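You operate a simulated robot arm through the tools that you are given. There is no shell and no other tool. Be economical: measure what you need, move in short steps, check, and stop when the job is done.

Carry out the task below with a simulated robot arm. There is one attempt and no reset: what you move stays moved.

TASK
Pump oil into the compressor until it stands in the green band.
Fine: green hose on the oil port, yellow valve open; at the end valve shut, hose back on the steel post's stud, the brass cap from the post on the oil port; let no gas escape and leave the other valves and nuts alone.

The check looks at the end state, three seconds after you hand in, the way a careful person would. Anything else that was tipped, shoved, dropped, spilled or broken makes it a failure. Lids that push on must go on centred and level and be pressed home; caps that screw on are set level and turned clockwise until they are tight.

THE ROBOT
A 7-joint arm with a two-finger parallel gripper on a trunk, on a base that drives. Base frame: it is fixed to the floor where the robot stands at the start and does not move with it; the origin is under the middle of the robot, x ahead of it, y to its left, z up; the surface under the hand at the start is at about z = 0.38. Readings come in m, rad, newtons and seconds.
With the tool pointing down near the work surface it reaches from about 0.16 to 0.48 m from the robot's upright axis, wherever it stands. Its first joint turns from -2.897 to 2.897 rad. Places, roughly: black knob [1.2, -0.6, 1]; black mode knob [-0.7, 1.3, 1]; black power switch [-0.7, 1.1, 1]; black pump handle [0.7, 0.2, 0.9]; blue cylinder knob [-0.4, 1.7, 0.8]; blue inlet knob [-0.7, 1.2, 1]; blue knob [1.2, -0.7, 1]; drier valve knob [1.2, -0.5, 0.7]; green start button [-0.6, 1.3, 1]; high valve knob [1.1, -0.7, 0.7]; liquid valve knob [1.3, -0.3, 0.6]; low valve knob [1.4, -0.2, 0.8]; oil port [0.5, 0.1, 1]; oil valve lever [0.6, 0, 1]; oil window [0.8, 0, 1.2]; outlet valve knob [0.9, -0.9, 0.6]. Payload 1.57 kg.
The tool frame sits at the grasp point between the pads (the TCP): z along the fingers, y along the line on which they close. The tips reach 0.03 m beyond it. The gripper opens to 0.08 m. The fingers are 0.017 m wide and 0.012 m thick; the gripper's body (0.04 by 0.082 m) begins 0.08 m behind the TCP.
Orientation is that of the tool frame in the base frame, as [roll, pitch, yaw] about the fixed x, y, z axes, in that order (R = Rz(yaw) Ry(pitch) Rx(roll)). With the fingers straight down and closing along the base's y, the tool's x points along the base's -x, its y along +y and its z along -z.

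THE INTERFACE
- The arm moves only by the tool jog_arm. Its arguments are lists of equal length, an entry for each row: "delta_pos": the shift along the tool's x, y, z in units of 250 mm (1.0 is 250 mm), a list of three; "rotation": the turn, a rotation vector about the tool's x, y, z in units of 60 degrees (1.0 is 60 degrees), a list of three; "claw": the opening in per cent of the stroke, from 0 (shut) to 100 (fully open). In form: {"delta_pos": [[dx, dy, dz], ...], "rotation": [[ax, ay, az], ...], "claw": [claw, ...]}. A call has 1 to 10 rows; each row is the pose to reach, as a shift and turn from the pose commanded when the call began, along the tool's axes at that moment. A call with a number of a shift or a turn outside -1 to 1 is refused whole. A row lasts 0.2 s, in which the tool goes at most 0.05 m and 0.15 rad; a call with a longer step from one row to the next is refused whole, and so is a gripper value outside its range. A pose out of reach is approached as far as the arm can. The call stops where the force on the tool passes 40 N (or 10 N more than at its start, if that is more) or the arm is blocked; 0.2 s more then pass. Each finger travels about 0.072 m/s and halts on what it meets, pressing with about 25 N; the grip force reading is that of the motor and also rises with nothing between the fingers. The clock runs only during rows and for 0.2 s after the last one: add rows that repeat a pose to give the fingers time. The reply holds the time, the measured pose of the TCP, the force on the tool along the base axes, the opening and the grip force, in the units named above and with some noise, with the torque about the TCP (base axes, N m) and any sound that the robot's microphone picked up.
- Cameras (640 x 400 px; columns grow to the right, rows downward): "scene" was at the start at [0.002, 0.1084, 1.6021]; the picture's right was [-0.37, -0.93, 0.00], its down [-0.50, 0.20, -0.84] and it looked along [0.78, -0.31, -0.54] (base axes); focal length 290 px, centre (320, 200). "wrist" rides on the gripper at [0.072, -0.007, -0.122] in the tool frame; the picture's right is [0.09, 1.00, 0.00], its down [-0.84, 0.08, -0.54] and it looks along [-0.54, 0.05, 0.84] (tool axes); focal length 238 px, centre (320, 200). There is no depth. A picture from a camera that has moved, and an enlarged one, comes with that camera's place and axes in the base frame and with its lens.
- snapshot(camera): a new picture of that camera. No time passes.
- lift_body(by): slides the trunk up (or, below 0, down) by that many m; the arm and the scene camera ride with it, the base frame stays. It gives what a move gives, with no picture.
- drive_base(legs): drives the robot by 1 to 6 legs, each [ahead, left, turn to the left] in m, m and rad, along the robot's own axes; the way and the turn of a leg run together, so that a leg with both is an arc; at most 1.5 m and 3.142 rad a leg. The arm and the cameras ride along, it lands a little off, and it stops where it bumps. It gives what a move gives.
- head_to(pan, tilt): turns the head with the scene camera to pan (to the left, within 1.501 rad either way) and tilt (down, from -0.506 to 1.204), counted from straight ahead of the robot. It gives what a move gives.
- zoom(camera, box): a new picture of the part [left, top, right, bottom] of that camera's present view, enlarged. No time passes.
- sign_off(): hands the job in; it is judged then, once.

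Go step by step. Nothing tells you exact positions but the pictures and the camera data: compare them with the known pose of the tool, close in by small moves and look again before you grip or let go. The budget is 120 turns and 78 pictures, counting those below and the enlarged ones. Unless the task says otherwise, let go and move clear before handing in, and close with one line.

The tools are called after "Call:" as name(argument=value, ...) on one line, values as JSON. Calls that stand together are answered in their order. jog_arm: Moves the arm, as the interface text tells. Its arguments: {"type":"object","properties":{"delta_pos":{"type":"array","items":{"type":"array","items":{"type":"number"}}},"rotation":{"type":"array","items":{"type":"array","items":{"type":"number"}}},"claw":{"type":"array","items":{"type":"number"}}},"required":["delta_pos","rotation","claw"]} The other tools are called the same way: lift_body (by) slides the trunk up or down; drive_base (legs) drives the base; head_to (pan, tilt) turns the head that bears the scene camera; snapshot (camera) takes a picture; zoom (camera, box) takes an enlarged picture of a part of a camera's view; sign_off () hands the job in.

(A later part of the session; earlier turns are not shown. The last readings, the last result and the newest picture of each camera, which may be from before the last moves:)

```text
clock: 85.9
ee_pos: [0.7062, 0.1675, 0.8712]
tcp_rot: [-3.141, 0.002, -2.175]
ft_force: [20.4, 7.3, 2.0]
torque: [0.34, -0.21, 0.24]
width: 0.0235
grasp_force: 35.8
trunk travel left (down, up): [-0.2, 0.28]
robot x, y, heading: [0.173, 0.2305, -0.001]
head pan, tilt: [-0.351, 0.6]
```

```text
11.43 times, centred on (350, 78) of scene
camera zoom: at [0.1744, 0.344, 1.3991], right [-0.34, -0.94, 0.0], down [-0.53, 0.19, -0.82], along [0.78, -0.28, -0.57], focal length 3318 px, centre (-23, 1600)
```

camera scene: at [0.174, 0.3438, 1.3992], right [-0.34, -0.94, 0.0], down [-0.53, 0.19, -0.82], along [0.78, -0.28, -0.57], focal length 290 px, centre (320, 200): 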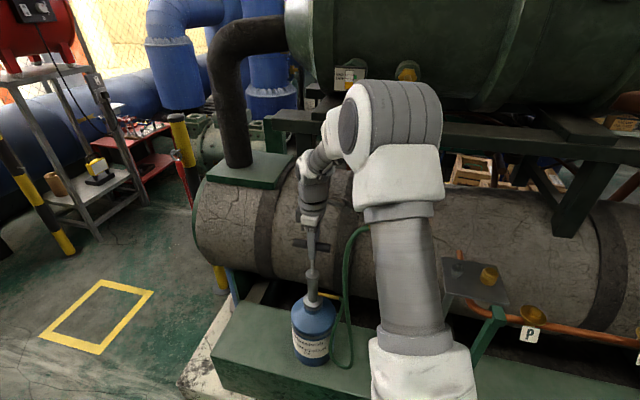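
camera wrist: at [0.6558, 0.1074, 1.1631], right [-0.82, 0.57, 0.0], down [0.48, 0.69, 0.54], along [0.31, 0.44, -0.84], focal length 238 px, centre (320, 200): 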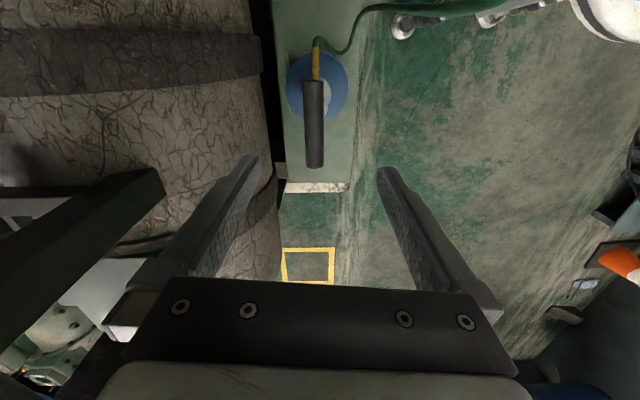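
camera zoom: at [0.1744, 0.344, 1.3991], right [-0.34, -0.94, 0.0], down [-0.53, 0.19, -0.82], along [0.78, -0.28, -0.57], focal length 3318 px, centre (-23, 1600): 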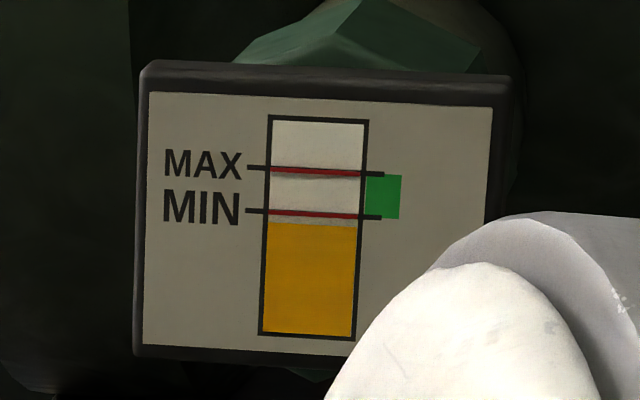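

Now 11 px below MIN at about 26 px per stroke, so one more stroke should put it inside the band.

Call:
jog_arm(delta_pos=[[0, 0, 0.05], [0, 0, 0.1], [0, 0, 0.15], [0, 0, 0.2], [0, 0, 0.24], [0, 0, 0.27], [0, 0, 0.283]], rotation=[[0, 0, 0], [0, 0, 0], [0, 0, 0], [0, 0, 0], [0, 0, 0], [0, 0, 0], [0, 0, 0]], claw=[0, 0, 0, 0, 0, 0, 0])

Call:
zoom(camera="scene", box=[325, 60, 375, 95])

```text
clock: 87.5
ee_pos: [0.7064, 0.167, 0.8025]
tcp_rot: [-3.137, 0.002, -2.174]
ft_force: [11.4, 6.5, 19.9]
torque: [-0.47, 0.29, 0.24]
width: 0.0234
grasp_force: 36.2
trunk travel left (down, up): [-0.2, 0.28]
robot x, y, heading: [0.1676, 0.235, -0.002]
head pan, tilt: [-0.351, 0.6]
heard: click
```

```text
11.43 times, centred on (350, 78) of scene
camera zoom: at [0.1726, 0.344, 1.3994], right [-0.34, -0.94, 0.0], down [-0.53, 0.19, -0.83], along [0.78, -0.28, -0.56], focal length 3318 px, centre (-23, 1600)
```

zoom: 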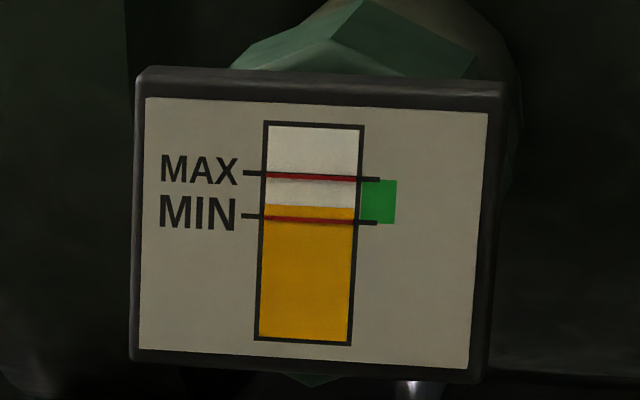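

The level is now inside the green band, about a third up. I'll return the handle up, let go, and go back above the valve lever.

Call:
jog_arm(delta_pos=[[0, 0, -0.05], [0, 0, -0.1], [0, 0, -0.15], [0, 0, -0.2], [0, 0, -0.25], [0, 0, -0.283], [0, 0, -0.283], [0, 0, -0.283], [0, 0, -0.283], [0, 0, -0.283]], rotation=[[0, 0, 0], [0, 0, 0], [0, 0, 0], [0, 0, 0], [0, 0, 0], [0, 0, 0], [0, 0, 0], [0, 0, 0], [0, 0, 0], [0, 0, 0]], claw=[0, 0, 0, 0, 0, 0, 60, 100, 100, 100])

Call:
jog_arm(delta_pos=[[0, 0, -0.17], [0, 0, -0.34], [0, 0, -0.51], [0, 0, -0.68], [0.1, 0.06, -0.76], [0.2, 0.121, -0.84], [0.3, 0.182, -0.92], [0.396, 0.242, -1.0]], rotation=[[0, 0, 0], [0, 0, 0], [0, 0, 0], [0, 0, 0], [0, 0, 0], [0, 0, 0], [0, 0, 0], [0, 0, 0]], claw=[100, 100, 100, 100, 80, 60, 60, 60])

Call:
jog_arm(delta_pos=[[0.043, -0.053, 0], [0.087, -0.106, 0], [0.13, -0.159, 0], [0.174, -0.212, 0], [0.217, -0.265, 0], [0.26, -0.318, 0], [0.304, -0.37, 0]], rotation=[[0, 0, 0.142], [0, 0, 0.284], [0, 0, 0.426], [0, 0, 0.568], [0, 0, 0.71], [0, 0, 0.852], [0, 0, 0.99]], claw=[60, 60, 60, 60, 60, 60, 60])

Call:
jog_arm(delta_pos=[[0, 0, 0], [0, 0, 0], [0, 0, 0], [0, 0, 0], [0, 0, 0]], rotation=[[0, 0, 0.12], [0, 0, 0.24], [0, 0, 0.36], [0, 0, 0.45], [0, 0, 0.45]], claw=[60, 60, 60, 60, 60])

Call:
snapshot(camera="wrist")

```text
clock: 89.7
ee_pos: [0.7049, 0.1658, 0.8715]
tcp_rot: [-3.14, -0.001, -2.173]
ft_force: [0.1, 0.0, 0.6]
torque: [0.03, 0.01, -0.01]
width: 0.08
grasp_force: 0.1
trunk travel left (down, up): [-0.2, 0.28]
robot x, y, heading: [0.1732, 0.2327, 0.001]
head pan, tilt: [-0.351, 0.6]
```

```text
clock: 91.5
ee_pos: [0.597, 0.1187, 1.1219]
tcp_rot: [-3.139, -0.001, -2.173]
ft_force: [0.7, -0.1, 0.8]
torque: [0.0, 0.01, 0.0]
width: 0.0481
grasp_force: 0.1
trunk travel left (down, up): [-0.2, 0.28]
robot x, y, heading: [0.1711, 0.2317, 0.003]
head pan, tilt: [-0.351, 0.6]
```

```text
clock: 93.1
ee_pos: [0.631, 0.0043, 1.1208]
tcp_rot: [-3.141, 0.001, 3.07]
ft_force: [0.0, 0.3, 0.7]
torque: [0.01, 0.02, 0.01]
width: 0.0479
grasp_force: 0.0
trunk travel left (down, up): [-0.2, 0.28]
robot x, y, heading: [0.1693, 0.2348, 0.004]
head pan, tilt: [-0.351, 0.6]
```

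```text
clock: 94.3
ee_pos: [0.6305, 0.0046, 1.1224]
tcp_rot: [3.141, 0.003, 2.601]
ft_force: [0.3, 0.3, -0.1]
torque: [0.06, -0.02, 0.01]
width: 0.0481
grasp_force: 0.1
trunk travel left (down, up): [-0.2, 0.28]
robot x, y, heading: [0.1721, 0.2354, 0.005]
head pan, tilt: [-0.351, 0.6]
```

```text
21 pictures are left
camera wrist: at [0.5667, 0.0352, 1.244], right [0.43, 0.9, 0.0], down [0.76, -0.36, 0.54], along [0.49, -0.24, -0.84], focal length 238 px, centre (320, 200)
```

wrist: 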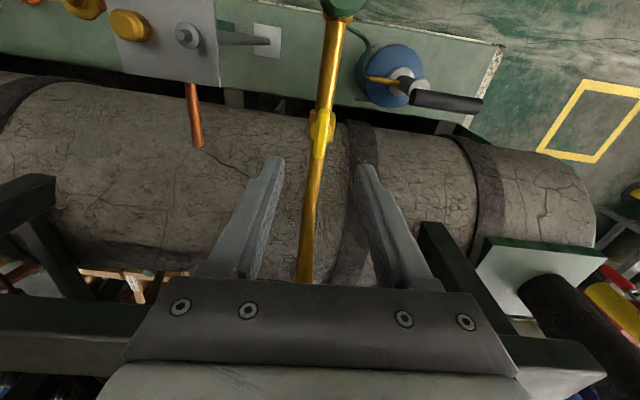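

The lever is straight below, in line with the pipe. I'll descend, grip, and turn it clockwise back to shut.

Call:
jog_arm(delta_pos=[[-0.002, 0.001, 0.12], [-0.002, 0.001, 0.24], [-0.002, 0.001, 0.366], [-0.002, 0.001, 0.366], [-0.002, 0.001, 0.366], [-0.002, 0.001, 0.366], [-0.002, 0.001, 0.366]], rotation=[[0, 0, 0], [0, 0, 0], [0, 0, 0], [0, 0, 0], [0, 0, 0], [0, 0, 0], [0, 0, 0]], claw=[60, 60, 60, 40, 20, 0, 0])

Call:
jog_arm(delta_pos=[[0, 0, 0], [0, 0, 0], [0, 0, 0], [0, 0, 0], [0, 0, 0], [0, 0, 0], [0, 0, 0]], rotation=[[0, 0, 0.142], [0, 0, 0.284], [0, 0, 0.426], [0, 0, 0.568], [0, 0, 0.71], [0, 0, 0.852], [0, 0, 0.99]], claw=[0, 0, 0, 0, 0, 0, 0])

Call:
jog_arm(delta_pos=[[0, 0, 0], [0, 0, 0], [0, 0, 0], [0, 0, 0], [0, 0, 0]], rotation=[[0, 0, 0.13], [0, 0, 0.26], [0, 0, 0.39], [0, 0, 0.52], [0, 0, 0.56]], claw=[0, 0, 0, 0, 0])

Call:
zoom(camera="wrist", box=[240, 100, 400, 220])

```text
clock: 95.9
ee_pos: [0.6327, 0.0046, 1.03]
tcp_rot: [3.14, 0.002, 2.6]
ft_force: [0.2, 2.4, -2.7]
torque: [-0.48, -0.21, -0.41]
width: 0.0114
grasp_force: 29.0
trunk travel left (down, up): [-0.2, 0.28]
robot x, y, heading: [0.1692, 0.232, 0.003]
head pan, tilt: [-0.351, 0.6]
```

```text
clock: 97.5
ee_pos: [0.6327, 0.0061, 1.0293]
tcp_rot: [3.141, 0.001, 1.564]
ft_force: [2.0, 14.3, -5.0]
torque: [-0.12, 0.24, 0.04]
width: 0.0109
grasp_force: 28.5
trunk travel left (down, up): [-0.2, 0.28]
robot x, y, heading: [0.1725, 0.2322, 0.005]
head pan, tilt: [-0.351, 0.6]
```

```text
clock: 98.7
ee_pos: [0.6337, 0.006, 1.0297]
tcp_rot: [3.138, 0.0, 0.977]
ft_force: [5.5, 16.1, -8.2]
torque: [0.45, -0.01, 0.02]
width: 0.0107
grasp_force: 28.6
trunk travel left (down, up): [-0.2, 0.28]
robot x, y, heading: [0.1667, 0.2346, 0.005]
head pan, tilt: [-0.351, 0.6]
```

```text
3.33 times, centred on (320, 160) of wrist
camera zoom: at [0.6687, 0.0685, 1.1528], right [0.88, -0.48, 0.0], down [-0.41, -0.74, 0.54], along [-0.26, -0.48, -0.84], focal length 794 px, centre (320, 333)
```

zoom: 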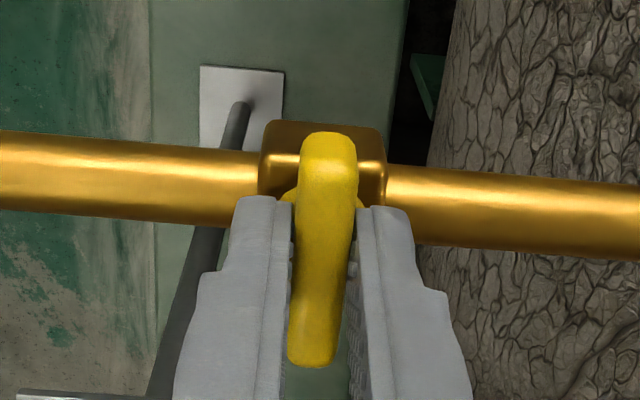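

It stands across the pipe; I'll nudge it further clockwise until the stop is felt.

Call:
jog_arm(delta_pos=[[0, 0, 0], [0, 0, 0], [0, 0, 0]], rotation=[[0, 0, 0.06], [0, 0, 0.12], [0, 0, 0.12]], claw=[0, 0, 0])

```text
clock: 99.5
ee_pos: [0.6332, 0.0044, 1.03]
tcp_rot: [-3.142, 0.001, 0.852]
ft_force: [8.8, 13.9, -9.3]
torque: [0.31, 0.19, 0.51]
width: 0.0128
grasp_force: 29.5
trunk travel left (down, up): [-0.2, 0.28]
robot x, y, heading: [0.1703, 0.2344, 0.004]
head pan, tilt: [-0.351, 0.6]
```

Stop felt at 0.51 N·m: the valve is shut. I'll release, rise, and move above the hose coupling on the port.

Call:
jog_arm(delta_pos=[[0, 0, 0], [0, 0, 0], [0, 0, -0.12], [0, 0, -0.24], [0, 0, -0.36], [-0.016, -0.14, -0.36], [-0.032, -0.28, -0.36], [-0.048, -0.42, -0.36], [-0.048, -0.42, -0.36]], rotation=[[0, 0, -0.05], [0, 0, -0.05], [0, 0, -0.05], [0, 0, -0.05], [0, 0, -0.05], [0, 0, -0.05], [0, 0, -0.05], [0, 0, -0.05], [0, 0, -0.05]], claw=[60, 60, 60, 60, 60, 60, 60, 60, 60])

Call:
snapshot(camera="wrist")

Call:
snapshot(camera="scene")

```text
clock: 101.5
ee_pos: [0.5422, 0.0644, 1.1192]
tcp_rot: [3.138, 0.0, 0.907]
ft_force: [-0.9, 0.4, 0.3]
torque: [0.0, -0.01, 0.0]
width: 0.0479
grasp_force: 0.1
trunk travel left (down, up): [-0.2, 0.28]
robot x, y, heading: [0.1731, 0.2317, 0.009]
head pan, tilt: [-0.351, 0.6]
```

```text
19 pictures are left
camera wrist: at [0.5823, 0.1244, 1.242], right [0.84, -0.54, 0.0], down [-0.46, -0.71, 0.54], along [-0.29, -0.46, -0.84], focal length 238 px, centre (320, 200)
```

wrist: 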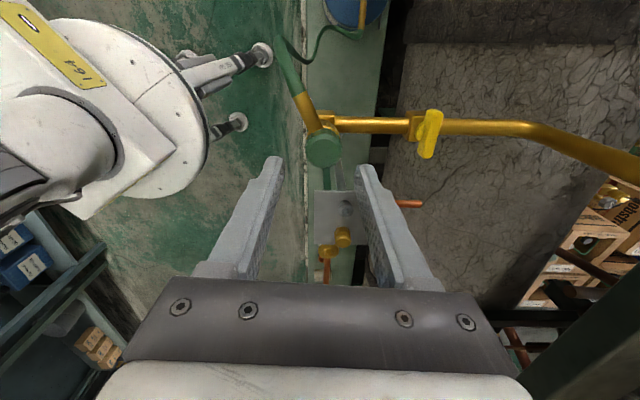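

```text
18 pictures are left
camera scene: at [0.1729, 0.3435, 1.3992], right [-0.34, -0.94, 0.0], down [-0.53, 0.19, -0.83], along [0.78, -0.28, -0.56], focal length 290 px, centre (320, 200)
```

scene: 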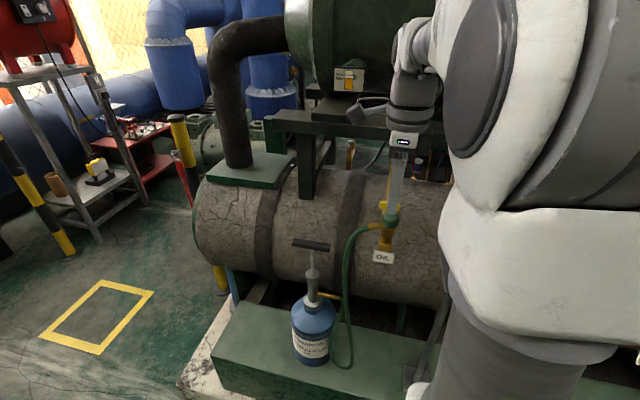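

The coupling is at (0.547, 0.063); I need about 3.5 mm more in x. I'll descend, grip and unscrew counter-clockwise.

Call:
jog_arm(delta_pos=[[0.009, 0.011, 0.1], [0.009, 0.011, 0.2], [0.009, 0.011, 0.308], [0.009, 0.011, 0.308], [0.009, 0.011, 0.308], [0.009, 0.011, 0.308], [0.009, 0.011, 0.308]], rotation=[[0, 0, 0], [0, 0, 0], [0, 0, 0], [0, 0, 0], [0, 0, 0], [0, 0, 0], [0, 0, 0]], claw=[60, 60, 60, 60, 20, 0, 0])

Call:
jog_arm(delta_pos=[[0, 0, 0], [0, 0, 0], [0, 0, 0], [0, 0, 0], [0, 0, 0], [0, 0, 0], [0, 0, 0]], rotation=[[0, 0, -0.142], [0, 0, -0.284], [0, 0, -0.426], [0, 0, -0.568], [0, 0, -0.71], [0, 0, -0.852], [0, 0, -0.99]], claw=[0, 0, 0, 0, 0, 0, 0])

Call:
jog_arm(delta_pos=[[0, 0, 0], [0, 0, 0], [0, 0, 0], [0, 0, 0], [0, 0, 0], [0, 0, 0], [0, 0, 0]], rotation=[[0, 0, -0.142], [0, 0, -0.284], [0, 0, -0.426], [0, 0, -0.568], [0, 0, -0.71], [0, 0, -0.852], [0, 0, -0.99]], claw=[0, 0, 0, 0, 0, 0, 0])

Call:
jog_arm(delta_pos=[[0, 0, 0], [0, 0, 0], [0, 0, 0], [0, 0, 0], [0, 0, 0], [0, 0, 0], [0, 0, 0]], rotation=[[0, 0, -0.142], [0, 0, -0.284], [0, 0, -0.426], [0, 0, -0.568], [0, 0, -0.71], [0, 0, -0.852], [0, 0, -0.99]], claw=[0, 0, 0, 0, 0, 0, 0])

```text
clock: 103.1
ee_pos: [0.5476, 0.0652, 1.0428]
tcp_rot: [3.138, 0.0, 0.904]
ft_force: [-4.3, 2.2, -2.2]
torque: [0.12, 0.04, 0.0]
width: 0.0303
grasp_force: 25.0
trunk travel left (down, up): [-0.2, 0.28]
robot x, y, heading: [0.1705, 0.2339, -0.002]
head pan, tilt: [-0.351, 0.6]
```

```text
clock: 104.7
ee_pos: [0.5464, 0.0623, 1.0425]
tcp_rot: [-3.142, 0.001, 1.942]
ft_force: [-19.0, 3.0, -9.9]
torque: [0.39, 0.35, 0.0]
width: 0.0308
grasp_force: 25.1
trunk travel left (down, up): [-0.2, 0.28]
robot x, y, heading: [0.172, 0.23, 0.003]
head pan, tilt: [-0.351, 0.6]
```

```text
clock: 106.3
ee_pos: [0.5486, 0.063, 1.0439]
tcp_rot: [3.141, 0.005, 2.98]
ft_force: [-13.5, -3.8, 3.4]
torque: [-0.12, 0.41, -0.01]
width: 0.0302
grasp_force: 25.1
trunk travel left (down, up): [-0.2, 0.28]
robot x, y, heading: [0.1692, 0.2336, -0.002]
head pan, tilt: [-0.351, 0.6]
```

```text
clock: 107.9
ee_pos: [0.5468, 0.0638, 1.0447]
tcp_rot: [-3.139, 0.002, -2.266]
ft_force: [-14.9, -0.4, 1.2]
torque: [-0.02, 0.4, -0.06]
width: 0.0304
grasp_force: 24.7
trunk travel left (down, up): [-0.2, 0.28]
robot x, y, heading: [0.1691, 0.2321, 0.005]
head pan, tilt: [-0.351, 0.6]
```

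It has turned freely by half a turn. One more third of a turn, then pull up gently.

Call:
jog_arm(delta_pos=[[0, 0, 0], [0, 0, 0], [0, 0, 0], [0, 0, 0], [0, 0, 0], [0, 0, 0], [0, 0, 0]], rotation=[[0, 0, -0.142], [0, 0, -0.284], [0, 0, -0.426], [0, 0, -0.568], [0, 0, -0.71], [0, 0, -0.852], [0, 0, -0.99]], claw=[0, 0, 0, 0, 0, 0, 0])

Call:
jog_arm(delta_pos=[[0, 0, -0.012], [0, 0, -0.024]], rotation=[[0, 0, 0], [0, 0, 0]], claw=[0, 0])

Call:
jog_arm(delta_pos=[[0, 0, -0.012], [0, 0, -0.024]], rotation=[[0, 0, 0], [0, 0, 0]], claw=[0, 0])

Call:
jog_arm(delta_pos=[[0, 0, -0.02], [0, 0, -0.04]], rotation=[[0, 0, 0], [0, 0, 0]], claw=[0, 0])

Call:
zoom(camera="scene", box=[340, 170, 440, 270])

```text
clock: 109.5
ee_pos: [0.5479, 0.0634, 1.0435]
tcp_rot: [-3.139, -0.005, -1.228]
ft_force: [-16.9, -0.3, -0.3]
torque: [0.04, 0.53, -0.08]
width: 0.0302
grasp_force: 24.8
trunk travel left (down, up): [-0.2, 0.28]
robot x, y, heading: [0.1723, 0.2328, -0.001]
head pan, tilt: [-0.351, 0.6]
```

```text
clock: 110.1
ee_pos: [0.5497, 0.0649, 1.0497]
tcp_rot: [-3.133, -0.003, -1.23]
ft_force: [-5.9, -0.1, 1.0]
torque: [-0.04, 0.18, -0.03]
width: 0.0301
grasp_force: 24.5
trunk travel left (down, up): [-0.2, 0.28]
robot x, y, heading: [0.1706, 0.232, 0.002]
head pan, tilt: [-0.351, 0.6]
```

```text
clock: 110.7
ee_pos: [0.549, 0.0645, 1.0559]
tcp_rot: [-3.138, -0.004, -1.231]
ft_force: [0.1, 0.6, -0.9]
torque: [-0.02, -0.02, -0.01]
width: 0.0302
grasp_force: 25.3
trunk travel left (down, up): [-0.2, 0.28]
robot x, y, heading: [0.1701, 0.2318, 0.007]
head pan, tilt: [-0.351, 0.6]
```

```text
clock: 111.3
ee_pos: [0.5482, 0.0641, 1.0642]
tcp_rot: [-3.139, -0.002, -1.231]
ft_force: [-0.2, 0.1, -1.3]
torque: [0.02, 0.03, 0.07]
width: 0.0304
grasp_force: 25.1
trunk travel left (down, up): [-0.2, 0.28]
robot x, y, heading: [0.1725, 0.2316, 0.003]
head pan, tilt: [-0.351, 0.6]
```

```text
4.00 times, centred on (390, 220) of scene
camera zoom: at [0.1732, 0.3434, 1.3992], right [-0.34, -0.94, 0.0], down [-0.53, 0.19, -0.83], along [0.78, -0.28, -0.56], focal length 1161 px, centre (40, 120)
```

zoom: 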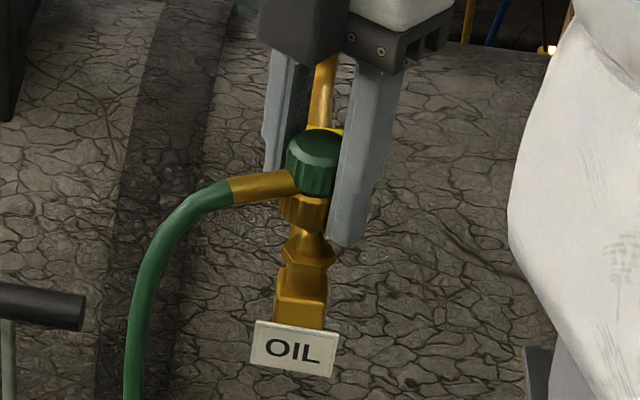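

The coupling is off the port and still held. I'll carry it to the post and stop a little above the stud.

Call:
jog_arm(delta_pos=[[0, 0, -0.112], [0, 0, -0.224], [0.109, 0.088, -0.224], [0.218, 0.176, -0.224], [0.327, 0.263, -0.224], [0.436, 0.351, -0.224], [0.545, 0.439, -0.224], [0.545, 0.439, -0.224]], rotation=[[0, 0, 0], [0, 0, 0], [0, 0, 0], [0, 0, 0], [0, 0, 0], [0, 0, 0], [0, 0, 0], [0, 0, 0]], claw=[0, 0, 0, 0, 0, 0, 0, 0])

Call:
jog_arm(delta_pos=[[0, 0, 0.14], [0, 0, 0.28], [0, 0, 0.42], [0, 0, 0.52], [0, 0, 0.52]], rotation=[[0, 0, 0], [0, 0, 0], [0, 0, 0], [0, 0, 0], [0, 0, 0]], claw=[0, 0, 0, 0, 0])

Call:
zoom(camera="wrist", box=[240, 60, 400, 200])

```text
clock: 113.1
ee_pos: [0.4883, -0.1022, 1.1201]
tcp_rot: [-3.141, -0.001, -1.231]
ft_force: [0.3, 0.2, -0.6]
torque: [-0.01, 0.0, -0.01]
width: 0.0301
grasp_force: 25.1
trunk travel left (down, up): [-0.2, 0.28]
robot x, y, heading: [0.1711, 0.2318, 0.006]
head pan, tilt: [-0.351, 0.6]
```

```text
clock: 114.3
ee_pos: [0.4903, -0.1029, 0.9903]
tcp_rot: [-3.141, -0.001, -1.231]
ft_force: [-0.6, 0.8, -0.7]
torque: [0.02, 0.02, 0.0]
width: 0.0301
grasp_force: 24.6
trunk travel left (down, up): [-0.2, 0.28]
robot x, y, heading: [0.1705, 0.2308, 0.005]
head pan, tilt: [-0.351, 0.6]
```

```text
2.86 times, centred on (320, 130) of wrist
camera zoom: at [0.5203, -0.1685, 1.1134], right [-0.91, -0.42, 0.0], down [-0.35, 0.76, 0.54], along [-0.22, 0.49, -0.84], focal length 681 px, centre (320, 400)
```

zoom: 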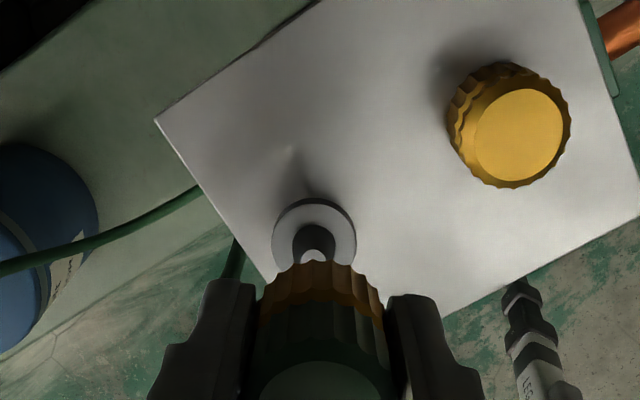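

The stud lies about 3 mm off along the tool's -y. I'll correct that and lower in steps.

Call:
jog_arm(delta_pos=[[0, -0.012, 0.06], [0, -0.012, 0.12], [0, -0.012, 0.12]], rotation=[[0, 0, 0], [0, 0, 0], [0, 0, 0]], claw=[0, 0, 0])

Call:
jog_arm(delta_pos=[[0, 0, 0.012], [0, 0, 0.024], [0, 0, 0.024]], rotation=[[0, 0, 0], [0, 0, 0], [0, 0, 0]], claw=[0, 0, 0])

Call:
jog_arm(delta_pos=[[0, 0, 0.012], [0, 0, 0.024], [0, 0, 0.024]], rotation=[[0, 0, 0], [0, 0, 0], [0, 0, 0]], claw=[0, 0, 0])

```text
clock: 115.1
ee_pos: [0.4933, -0.1007, 0.9607]
tcp_rot: [-3.138, -0.002, -1.232]
ft_force: [1.1, -0.7, -1.0]
torque: [-0.03, 0.01, -0.03]
width: 0.0301
grasp_force: 24.8
trunk travel left (down, up): [-0.2, 0.28]
robot x, y, heading: [0.172, 0.2334, 0.003]
head pan, tilt: [-0.351, 0.6]
```

```text
clock: 115.9
ee_pos: [0.4938, -0.0999, 0.9536]
tcp_rot: [-3.14, -0.003, -1.23]
ft_force: [0.5, 0.2, -0.4]
torque: [-0.03, -0.03, 0.0]
width: 0.0297
grasp_force: 25.2
trunk travel left (down, up): [-0.2, 0.28]
robot x, y, heading: [0.1683, 0.2319, 0.002]
head pan, tilt: [-0.351, 0.6]
```

```text
clock: 116.7
ee_pos: [0.4935, -0.1004, 0.9493]
tcp_rot: [-3.139, -0.003, -1.23]
ft_force: [0.4, 0.3, -1.0]
torque: [0.02, 0.02, -0.02]
width: 0.0301
grasp_force: 24.4
trunk travel left (down, up): [-0.2, 0.28]
robot x, y, heading: [0.1723, 0.2354, 0.002]
head pan, tilt: [-0.351, 0.6]
```

No contact yet; I'll keep lowering.

Call:
jog_arm(delta_pos=[[0, 0, 0.012], [0, 0, 0.02], [0, 0, 0.02]], rotation=[[0, 0, 0], [0, 0, 0], [0, 0, 0]], claw=[0, 0, 0])

Call:
jog_arm(delta_pos=[[0, 0, 0.012], [0, 0, 0.02], [0, 0, 0.02]], rotation=[[0, 0, 0], [0, 0, 0], [0, 0, 0]], claw=[0, 0, 0])

Call:
zoom(camera="wrist", box=[240, 60, 400, 200])

```text
clock: 117.5
ee_pos: [0.4942, -0.1007, 0.9446]
tcp_rot: [-3.139, -0.001, -1.232]
ft_force: [0.7, -0.6, 0.0]
torque: [0.02, 0.01, -0.01]
width: 0.03
grasp_force: 25.1
trunk travel left (down, up): [-0.2, 0.28]
robot x, y, heading: [0.1733, 0.2319, 0.002]
head pan, tilt: [-0.351, 0.6]
```

```text
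clock: 118.3
ee_pos: [0.495, -0.1015, 0.9397]
tcp_rot: [-3.139, -0.001, -1.231]
ft_force: [-2.4, 1.6, 0.9]
torque: [0.07, 0.05, 0.0]
width: 0.0303
grasp_force: 25.6
trunk travel left (down, up): [-0.2, 0.28]
robot x, y, heading: [0.1701, 0.2355, 0.01]
head pan, tilt: [-0.351, 0.6]
```

```text
2.86 times, centred on (320, 130) of wrist
camera zoom: at [0.5241, -0.1666, 1.062], right [-0.91, -0.42, 0.0], down [-0.35, 0.76, 0.54], along [-0.22, 0.49, -0.84], focal length 681 px, centre (320, 400)
```

zoom: 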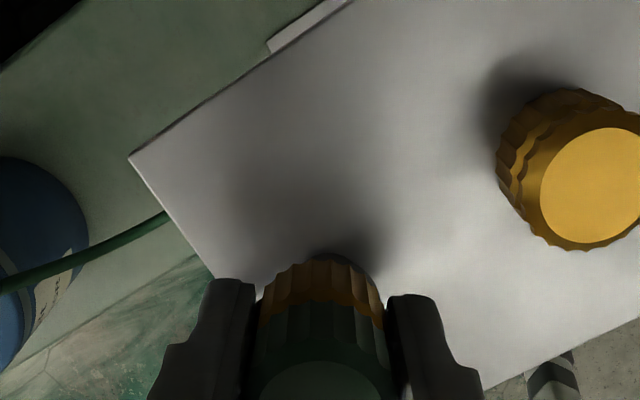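

It is sliding onto the stud. I'll press until seated, then turn clockwise.

Call:
jog_arm(delta_pos=[[0, 0.004, 0.012], [0, 0.004, 0.02], [0, 0.004, 0.02]], rotation=[[0, 0, 0], [0, 0, 0], [0, 0, 0]], claw=[0, 0, 0])

Call:
jog_arm(delta_pos=[[0, 0, 0], [0, 0, 0], [0, 0, 0], [0, 0, 0.004], [0, 0, 0.004], [0, 0, 0.008], [0, 0, 0.008]], rotation=[[0, 0, 0.142], [0, 0, 0.284], [0, 0, 0.426], [0, 0, 0.568], [0, 0, 0.71], [0, 0, 0.852], [0, 0, 0.99]], claw=[0, 0, 0, 0, 0, 0, 0])

```text
clock: 119.2
ee_pos: [0.4936, -0.0995, 0.9368]
tcp_rot: [-3.136, -0.009, -1.233]
ft_force: [-5.8, 7.1, 18.4]
torque: [0.28, 0.49, -0.01]
width: 0.0301
grasp_force: 24.9
trunk travel left (down, up): [-0.2, 0.28]
robot x, y, heading: [0.171, 0.2339, 0.0]
head pan, tilt: [-0.351, 0.6]
stopped in row 3: the force on the tool passed its limit at 42 N (the readings are from after the stop); the commanded pose is now the measured one
```

```text
clock: 120.4
ee_pos: [0.4902, -0.1026, 0.9383]
tcp_rot: [-3.131, -0.005, -1.977]
ft_force: [-6.6, 6.5, 17.3]
torque: [0.41, 0.4, 0.0]
width: 0.0304
grasp_force: 24.5
trunk travel left (down, up): [-0.2, 0.28]
robot x, y, heading: [0.1702, 0.2301, -0.003]
head pan, tilt: [-0.351, 0.6]
stopped in row 6: the force on the tool passed its limit at 41 N (the readings are from after the stop); the commanded pose is now the measured one
```

Firm contact at the expected seated height. I'll relieve the side load, level, and continue clockwise, watching the torque.

Call:
jog_arm(delta_pos=[[-0.004, 0.01, -0.008], [-0.004, 0.01, -0.008], [-0.004, 0.01, -0.008], [-0.004, 0.01, -0.008], [-0.004, 0.01, -0.008], [-0.004, 0.01, -0.008], [-0.004, 0.01, -0.008]], rotation=[[-0.01, -0.005, 0.1], [-0.01, -0.005, 0.23], [-0.01, -0.005, 0.36], [-0.01, -0.005, 0.5], [-0.01, -0.005, 0.64], [-0.01, -0.005, 0.78], [-0.01, -0.005, 0.92]], claw=[0, 0, 0, 0, 0, 0, 0])

Call:
jog_arm(delta_pos=[[0, 0, 0], [0, 0, 0], [0, 0, 0], [0, 0, 0], [0, 0, 0], [0, 0, 0], [0, 0, 0]], rotation=[[0, 0, 0.142], [0, 0, 0.284], [0, 0, 0.426], [0, 0, 0.568], [0, 0, 0.71], [0, 0, 0.852], [0, 0, 0.99]], claw=[0, 0, 0, 0, 0, 0, 0])

Call:
head_to(pan=-0.6, tilt=0.8)

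Call:
snapshot(camera="scene")

```text
clock: 122.0
ee_pos: [0.4912, -0.1007, 0.9389]
tcp_rot: [3.139, 0.005, -2.941]
ft_force: [-0.5, 0.3, -0.8]
torque: [-0.02, -0.01, -0.03]
width: 0.03
grasp_force: 25.2
trunk travel left (down, up): [-0.2, 0.28]
robot x, y, heading: [0.1759, 0.2325, 0.001]
head pan, tilt: [-0.351, 0.6]
```

```text
clock: 123.6
ee_pos: [0.4899, -0.1017, 0.9377]
tcp_rot: [3.137, 0.001, 2.303]
ft_force: [-0.3, -0.2, -1.3]
torque: [-0.01, 0.03, -0.03]
width: 0.0302
grasp_force: 24.9
trunk travel left (down, up): [-0.2, 0.28]
robot x, y, heading: [0.1702, 0.2314, 0.0]
head pan, tilt: [-0.351, 0.6]
```

```text
clock: 124.4
ee_pos: [0.49, -0.1013, 0.938]
tcp_rot: [3.137, 0.001, 2.306]
ft_force: [-0.2, 0.7, 0.1]
torque: [-0.01, -0.03, 0.01]
width: 0.03
grasp_force: 25.0
trunk travel left (down, up): [-0.2, 0.28]
robot x, y, heading: [0.1702, 0.2333, -0.001]
head pan, tilt: [-0.6, 0.799]
```

```text
14 pictures are left
camera scene: at [0.1567, 0.3281, 1.3824], right [-0.56, -0.83, 0.0], down [-0.59, 0.4, -0.7], along [0.58, -0.39, -0.72], focal length 290 px, centre (320, 200)
```

scene: 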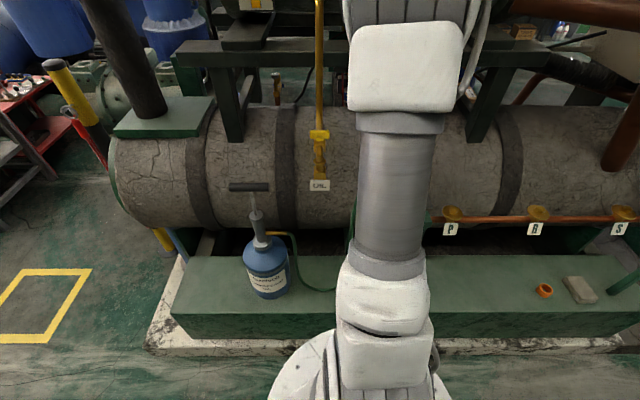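

Turning gave no torque, so I'll check engagement with a gentle 3 mm pull and then a firmer push.

Call:
jog_arm(delta_pos=[[0, 0, -0.006], [0, 0, -0.012]], rotation=[[0, 0, 0], [0, 0, 0]], claw=[0, 0])

Call:
jog_arm(delta_pos=[[0, 0, 0.012], [0, 0, 0.016], [0, 0, 0.02]], rotation=[[0, 0, 0], [0, 0, 0], [0, 0, 0]], claw=[0, 0, 0])

Call:
zoom(camera="wrist", box=[240, 80, 400, 220])

```text
clock: 125.0
ee_pos: [0.4905, -0.1009, 0.9418]
tcp_rot: [3.137, 0.002, 2.306]
ft_force: [0.5, -0.7, -1.1]
torque: [0.01, 0.01, 0.02]
width: 0.0303
grasp_force: 25.2
trunk travel left (down, up): [-0.2, 0.28]
robot x, y, heading: [0.1706, 0.2309, 0.0]
head pan, tilt: [-0.6, 0.799]
```

```text
clock: 125.8
ee_pos: [0.4915, -0.1002, 0.9378]
tcp_rot: [3.135, 0.005, 2.305]
ft_force: [-0.2, -1.2, -0.9]
torque: [0.0, 0.01, 0.0]
width: 0.0301
grasp_force: 25.7
trunk travel left (down, up): [-0.2, 0.28]
robot x, y, heading: [0.1738, 0.2317, 0.003]
head pan, tilt: [-0.6, 0.799]
```

```text
2.86 times, centred on (320, 150) of wrist
camera zoom: at [0.438, -0.0524, 1.0597], right [0.68, 0.74, 0.01], down [0.62, -0.57, 0.54], along [0.4, -0.36, -0.84], focal length 681 px, centre (320, 343)
```

zoom: 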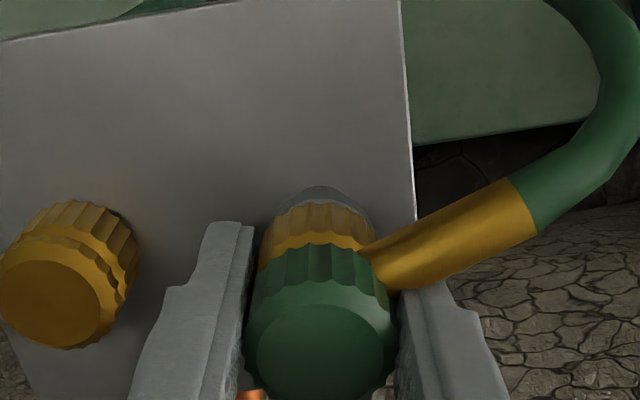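

No resistance at all, so it isn't home yet. I'll press further from this better-aligned position.

Call:
jog_arm(delta_pos=[[0, 0, 0.006], [0, 0, 0.012], [0, 0, 0.012]], rotation=[[-0.004, -0.004, 0], [-0.006, 0.004, 0], [-0.006, 0.004, 0]], claw=[0, 0, 0])

Call:
jog_arm(delta_pos=[[0, 0, 0.006], [0, 0, 0.012], [0, 0, 0.012]], rotation=[[0, 0, 0], [0, 0, 0], [0, 0, 0]], claw=[0, 0, 0])

```text
clock: 126.6
ee_pos: [0.4908, -0.1006, 0.934]
tcp_rot: [3.129, -0.002, 2.306]
ft_force: [0.2, 0.0, 1.6]
torque: [-0.01, 0.05, 0.01]
width: 0.03
grasp_force: 25.1
trunk travel left (down, up): [-0.2, 0.28]
robot x, y, heading: [0.1715, 0.2324, 0.005]
head pan, tilt: [-0.6, 0.799]
```

```text
clock: 127.4
ee_pos: [0.4911, -0.1009, 0.9318]
tcp_rot: [3.129, -0.001, 2.305]
ft_force: [0.4, 2.9, 17.6]
torque: [-0.05, 0.1, -0.02]
width: 0.0303
grasp_force: 25.2
trunk travel left (down, up): [-0.2, 0.28]
robot x, y, heading: [0.1734, 0.2331, -0.001]
head pan, tilt: [-0.6, 0.799]
```

Now there's axial contact at z 0.932 with little side load. I'll turn clockwise while keeping a light push.

Call:
jog_arm(delta_pos=[[0, 0, 0.002], [0, 0, 0.002], [0, 0, 0.004], [0, 0, 0.004], [0, 0, 0.006], [0, 0, 0.006], [0, 0, 0.008]], rotation=[[0.012, 0, 0.142], [0.012, 0, 0.284], [0.012, 0, 0.426], [0.012, 0, 0.568], [0.012, 0, 0.71], [0.012, 0, 0.852], [0.012, 0, 0.99]], claw=[0, 0, 0, 0, 0, 0, 0])

Call:
jog_arm(delta_pos=[[0, 0, 0.004], [0, 0, 0.006], [0, 0, 0.008]], rotation=[[0, 0, 0.12], [0, 0, 0.24], [0, 0, 0.36]], claw=[0, 0, 0])

```text
clock: 129.0
ee_pos: [0.4905, -0.1009, 0.9278]
tcp_rot: [-3.132, -0.006, 1.265]
ft_force: [2.9, 0.0, -0.3]
torque: [-0.11, 0.1, 0.25]
width: 0.0297
grasp_force: 25.5
trunk travel left (down, up): [-0.2, 0.28]
robot x, y, heading: [0.1698, 0.2345, 0.002]
head pan, tilt: [-0.6, 0.799]
```

```text
clock: 129.8
ee_pos: [0.4909, -0.1004, 0.9262]
tcp_rot: [-3.135, -0.004, 0.889]
ft_force: [-1.3, -0.5, 4.7]
torque: [-0.08, -0.02, 0.38]
width: 0.0303
grasp_force: 24.8
trunk travel left (down, up): [-0.2, 0.28]
robot x, y, heading: [0.1707, 0.2303, 0.003]
head pan, tilt: [-0.6, 0.799]
```

Torque rose to 0.38 N·m and it drew down to z 0.926: engaged and tight. A quick pull test, then I'll release and look.

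Call:
jog_arm(delta_pos=[[0, 0, -0.008], [0, 0, -0.02]], rotation=[[0, 0, 0], [0, 0, 0]], claw=[0, 0])

Call:
jog_arm(delta_pos=[[0, 0, 0], [0, 0, 0], [0, 0, 0], [0, 0, -0.13], [0, 0, -0.26], [0, 0, -0.26]], rotation=[[0, 0, 0], [0, 0, 0], [0, 0, 0], [0, 0, 0], [0, 0, 0], [0, 0, 0]], claw=[60, 60, 60, 60, 60, 60])

Call:
snapshot(camera="wrist")

```text
clock: 130.4
ee_pos: [0.4909, -0.1009, 0.9287]
tcp_rot: [-3.128, -0.004, 0.891]
ft_force: [0.3, -0.7, -19.5]
torque: [-0.06, -0.08, 0.13]
width: 0.0304
grasp_force: 24.6
trunk travel left (down, up): [-0.2, 0.28]
robot x, y, heading: [0.1724, 0.2314, -0.004]
head pan, tilt: [-0.6, 0.799]
```

```text
clock: 131.8
ee_pos: [0.4928, -0.103, 0.9963]
tcp_rot: [-3.133, -0.005, 0.892]
ft_force: [0.7, 0.6, 0.0]
torque: [0.02, -0.01, -0.04]
width: 0.0481
grasp_force: 0.1
trunk travel left (down, up): [-0.2, 0.28]
robot x, y, heading: [0.1746, 0.2328, 0.002]
head pan, tilt: [-0.6, 0.799]
```

```text
12 pictures are left
camera wrist: at [0.5343, -0.0432, 1.1187], right [0.83, -0.55, -0.01], down [-0.46, -0.7, 0.54], along [-0.3, -0.45, -0.84], focal length 238 px, centre (320, 200)
```

wrist: 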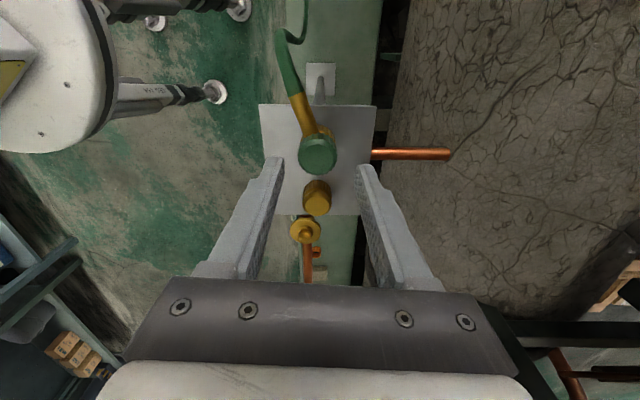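

The hose holds against a 20 N pull on the stud. Next the brass cap: I'll move above it and check its position.

Call:
jog_arm(delta_pos=[[-0.133, 0.002, 0], [-0.266, 0.004, 0], [-0.266, 0.004, 0.06], [-0.266, 0.004, 0.06]], rotation=[[-0.008, -0.005, 0], [-0.008, -0.005, 0], [-0.008, -0.005, 0], [-0.008, -0.005, 0]], claw=[60, 60, 60, 60])

Call:
zoom(camera="wrist", box=[240, 80, 400, 220])

```text
clock: 132.8
ee_pos: [0.4506, -0.1536, 0.9797]
tcp_rot: [3.142, 0.001, 0.89]
ft_force: [-0.3, -0.2, -0.9]
torque: [0.04, -0.02, 0.0]
width: 0.0476
grasp_force: 0.0
trunk travel left (down, up): [-0.2, 0.28]
robot x, y, heading: [0.1706, 0.2301, 0.004]
head pan, tilt: [-0.6, 0.799]
```

```text
2.86 times, centred on (320, 150) of wrist
camera zoom: at [0.4921, -0.0949, 1.1031], right [0.83, -0.55, 0.0], down [-0.46, -0.7, 0.54], along [-0.3, -0.45, -0.84], focal length 681 px, centre (320, 343)
```

zoom: 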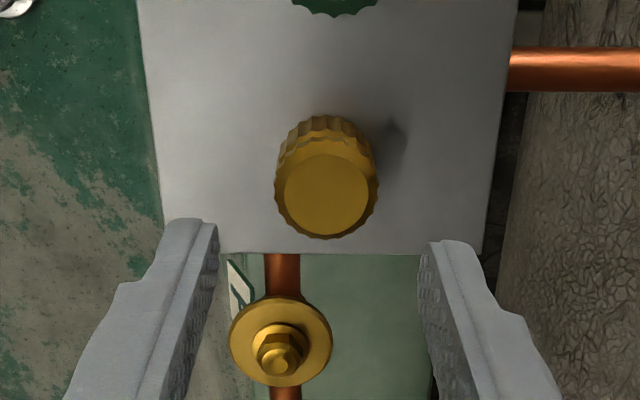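

The cap is centred within 2 mm under the hand. I'll descend, grip it and unscrew counter-clockwise.

Call:
jog_arm(delta_pos=[[0.005, 0.004, 0.08], [0.005, 0.004, 0.16], [0.005, 0.004, 0.238], [0.005, 0.004, 0.238], [0.005, 0.004, 0.238], [0.005, 0.004, 0.238], [0.005, 0.004, 0.238]], rotation=[[0, 0, 0], [0, 0, 0], [0, 0, 0], [0, 0, 0], [0, 0, 0], [0, 0, 0], [0, 0, 0]], claw=[60, 60, 60, 60, 20, 0, 0])

Call:
jog_arm(delta_pos=[[0, 0, 0], [0, 0, 0], [0, 0, 0], [0, 0, 0], [0, 0, 0], [0, 0, 0], [0, 0, 0]], rotation=[[0, 0, -0.142], [0, 0, -0.284], [0, 0, -0.426], [0, 0, -0.568], [0, 0, -0.71], [0, 0, -0.852], [0, 0, -0.99]], claw=[0, 0, 0, 0, 0, 0, 0])

Call:
jog_arm(delta_pos=[[0, 0, -0.01], [0, 0, -0.02]], rotation=[[0, 0, 0], [0, 0, 0]], claw=[0, 0])

```text
clock: 134.4
ee_pos: [0.4516, -0.1558, 0.9224]
tcp_rot: [3.141, 0.003, 0.89]
ft_force: [-0.6, 0.2, 0.3]
torque: [0.0, -0.03, -0.01]
width: 0.03
grasp_force: 25.5
trunk travel left (down, up): [-0.2, 0.28]
robot x, y, heading: [0.1721, 0.2321, 0.003]
head pan, tilt: [-0.6, 0.799]
```

```text
clock: 136.0
ee_pos: [0.4511, -0.1539, 0.9206]
tcp_rot: [-3.139, 0.001, 1.931]
ft_force: [0.5, -0.4, 0.4]
torque: [-0.04, -0.02, 0.01]
width: 0.0301
grasp_force: 25.2
trunk travel left (down, up): [-0.2, 0.28]
robot x, y, heading: [0.1716, 0.2341, 0.005]
head pan, tilt: [-0.6, 0.799]
```

```text
clock: 136.6
ee_pos: [0.4503, -0.1546, 0.9264]
tcp_rot: [-3.139, 0.001, 1.928]
ft_force: [-0.2, 0.0, -0.8]
torque: [-0.01, -0.02, 0.01]
width: 0.0297
grasp_force: 24.8
trunk travel left (down, up): [-0.2, 0.28]
robot x, y, heading: [0.1707, 0.2302, 0.001]
head pan, tilt: [-0.6, 0.799]
```

The cap was just resting loose and is now held. I'll lift it, carry it over the port, and wind the hand counter-clockwise for a long tightening stroke.

Call:
jog_arm(delta_pos=[[0, 0, -0.155], [0, 0, -0.31], [0, 0, -0.465], [0, 0, -0.62], [0, 0, -0.776]], rotation=[[0, 0, 0], [0, 0, 0], [0, 0, 0], [0, 0, 0], [0, 0, 0]], claw=[0, 0, 0, 0, 0])

Call:
jog_arm(delta_pos=[[0.098, 0.095, 0], [0.196, 0.19, 0], [0.294, 0.285, 0], [0.393, 0.38, 0], [0.491, 0.475, 0], [0.589, 0.57, 0], [0.687, 0.665, 0]], rotation=[[0, 0, -0.142], [0, 0, -0.284], [0, 0, -0.426], [0, 0, -0.568], [0, 0, -0.71], [0, 0, -0.852], [0, 0, -0.99]], claw=[0, 0, 0, 0, 0, 0, 0])

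Call:
jog_arm(delta_pos=[[0, 0, 0], [0, 0, 0], [0, 0, 0], [0, 0, 0], [0, 0, 0], [0, 0, 0], [0, 0, 0]], rotation=[[0, 0, -0.142], [0, 0, -0.284], [0, 0, -0.426], [0, 0, -0.568], [0, 0, -0.71], [0, 0, -0.852], [0, 0, -0.99]], claw=[0, 0, 0, 0, 0, 0, 0])

Call:
jog_arm(delta_pos=[[0, 0, 0], [0, 0, 0], [0, 0, 0], [0, 0, 0], [0, 0, 0], [0, 0, 0], [0, 0, 0], [0, 0, 0]], rotation=[[0, 0, -0.142], [0, 0, -0.284], [0, 0, -0.426], [0, 0, -0.568], [0, 0, -0.71], [0, 0, -0.852], [0, 0, -0.99], [0, 0, -0.99]], claw=[0, 0, 0, 0, 0, 0, 0, 0])

Call:
zoom(camera="wrist", box=[240, 80, 400, 220])

```text
clock: 137.8
ee_pos: [0.4519, -0.1531, 1.1233]
tcp_rot: [-3.14, 0.001, 1.928]
ft_force: [0.5, 0.1, -0.5]
torque: [-0.01, 0.04, 0.02]
width: 0.0301
grasp_force: 24.5
trunk travel left (down, up): [-0.2, 0.28]
robot x, y, heading: [0.1744, 0.2343, 0.003]
head pan, tilt: [-0.6, 0.799]
```

```text
clock: 139.4
ee_pos: [0.5455, 0.0659, 1.1211]
tcp_rot: [-3.139, -0.003, 2.967]
ft_force: [0.2, -0.6, -0.2]
torque: [-0.02, 0.0, 0.0]
width: 0.0299
grasp_force: 25.3
trunk travel left (down, up): [-0.2, 0.28]
robot x, y, heading: [0.17, 0.2304, 0.004]
head pan, tilt: [-0.6, 0.799]
```

```text
clock: 141.0
ee_pos: [0.5454, 0.0662, 1.1206]
tcp_rot: [3.14, -0.002, -2.279]
ft_force: [0.4, -0.8, -0.1]
torque: [0.01, 0.01, 0.02]
width: 0.03
grasp_force: 25.1
trunk travel left (down, up): [-0.2, 0.28]
robot x, y, heading: [0.1688, 0.2348, -0.004]
head pan, tilt: [-0.6, 0.799]
```

```text
clock: 142.8
ee_pos: [0.5478, 0.0663, 1.1193]
tcp_rot: [3.14, 0.0, -1.242]
ft_force: [-0.3, 0.4, -1.1]
torque: [0.03, 0.01, 0.01]
width: 0.0298
grasp_force: 25.2
trunk travel left (down, up): [-0.2, 0.28]
robot x, y, heading: [0.1725, 0.232, -0.0]
head pan, tilt: [-0.6, 0.799]
```

```text
2.86 times, centred on (320, 150) of wrist
camera zoom: at [0.5778, -0.0003, 1.243], right [-0.91, -0.41, 0.0], down [-0.34, 0.77, 0.54], along [-0.22, 0.49, -0.84], focal length 681 px, centre (320, 343)
```

zoom: 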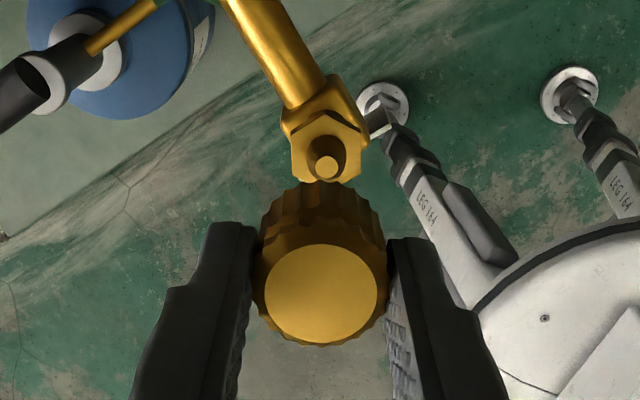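

The stud tip appears at (0.546, 0.0635), about 2 mm off. I'll correct and lower the cap to just above it, then in small steps.

Call:
jog_arm(delta_pos=[[0.0055, 0.0085, 0.08], [0.0055, 0.0085, 0.16], [0.0055, 0.0085, 0.2], [0.0055, 0.0085, 0.2]], rotation=[[0, 0, 0], [0, 0, 0], [0, 0, 0], [0, 0, 0]], claw=[0, 0, 0, 0])

Call:
jog_arm(delta_pos=[[0, 0, 0.008], [0, 0, 0.016], [0, 0, 0.016]], rotation=[[0, 0, 0], [0, 0, 0], [0, 0, 0]], claw=[0, 0, 0])

Call:
jog_arm(delta_pos=[[0, 0, 0.008], [0, 0, 0.016], [0, 0, 0.016]], rotation=[[0, 0, 0], [0, 0, 0], [0, 0, 0]], claw=[0, 0, 0])

Call:
zoom(camera="wrist", box=[240, 80, 400, 220])

```text
clock: 143.8
ee_pos: [0.547, 0.0652, 1.0706]
tcp_rot: [3.141, -0.002, -1.245]
ft_force: [0.2, -0.4, 0.7]
torque: [0.0, -0.02, 0.01]
width: 0.0298
grasp_force: 25.4
trunk travel left (down, up): [-0.2, 0.28]
robot x, y, heading: [0.1704, 0.2301, 0.004]
head pan, tilt: [-0.6, 0.799]
```

```text
clock: 144.6
ee_pos: [0.5462, 0.0643, 1.0659]
tcp_rot: [3.14, -0.001, -1.245]
ft_force: [0.3, 1.4, -0.3]
torque: [-0.01, -0.03, -0.04]
width: 0.0299
grasp_force: 25.2
trunk travel left (down, up): [-0.2, 0.28]
robot x, y, heading: [0.1702, 0.2341, -0.001]
head pan, tilt: [-0.6, 0.799]
```

```text
clock: 145.4
ee_pos: [0.5452, 0.0649, 1.0621]
tcp_rot: [3.14, -0.002, -1.244]
ft_force: [0.0, 0.7, -0.9]
torque: [0.01, 0.0, 0.02]
width: 0.03
grasp_force: 25.1
trunk travel left (down, up): [-0.2, 0.28]
robot x, y, heading: [0.1722, 0.2306, -0.001]
head pan, tilt: [-0.6, 0.799]
```

```text
2.86 times, centred on (320, 150) of wrist
camera zoom: at [0.5761, -0.002, 1.1847], right [-0.91, -0.41, 0.0], down [-0.34, 0.77, 0.54], along [-0.22, 0.49, -0.84], focal length 681 px, centre (320, 343)
```

zoom: 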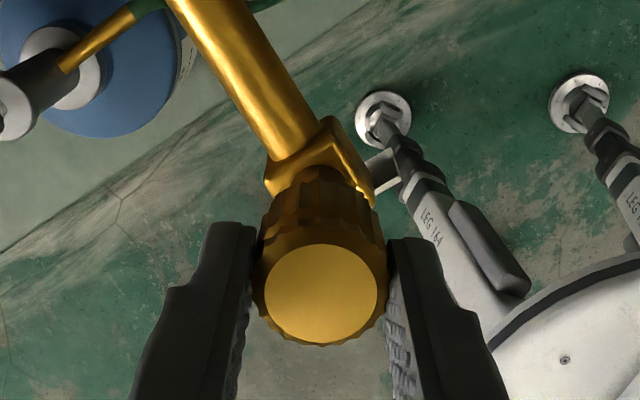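

Looks aligned with no contact force yet. I'll continue lowering in small steps.

Call:
jog_arm(delta_pos=[[0, 0, 0.008], [0, 0, 0.016], [0, 0, 0.016]], rotation=[[0, 0, 0], [0, 0, 0], [0, 0, 0]], claw=[0, 0, 0])

Call:
jog_arm(delta_pos=[[0, 0, 0.006], [0, 0, 0.012], [0, 0, 0.012]], rotation=[[0, 0, 0], [0, 0, 0], [0, 0, 0]], claw=[0, 0, 0])

```text
clock: 146.2
ee_pos: [0.5453, 0.0638, 1.0583]
tcp_rot: [3.14, -0.001, -1.245]
ft_force: [-0.5, 0.2, -0.5]
torque: [-0.03, -0.01, -0.05]
width: 0.0298
grasp_force: 25.0
trunk travel left (down, up): [-0.2, 0.28]
robot x, y, heading: [0.173, 0.2327, -0.0]
head pan, tilt: [-0.6, 0.799]
```

```text
clock: 147.0
ee_pos: [0.5458, 0.0629, 1.0549]
tcp_rot: [3.14, -0.002, -1.244]
ft_force: [0.2, 0.3, -1.5]
torque: [0.02, 0.01, -0.01]
width: 0.0299
grasp_force: 24.7
trunk travel left (down, up): [-0.2, 0.28]
robot x, y, heading: [0.1718, 0.2338, -0.001]
head pan, tilt: [-0.6, 0.799]
```

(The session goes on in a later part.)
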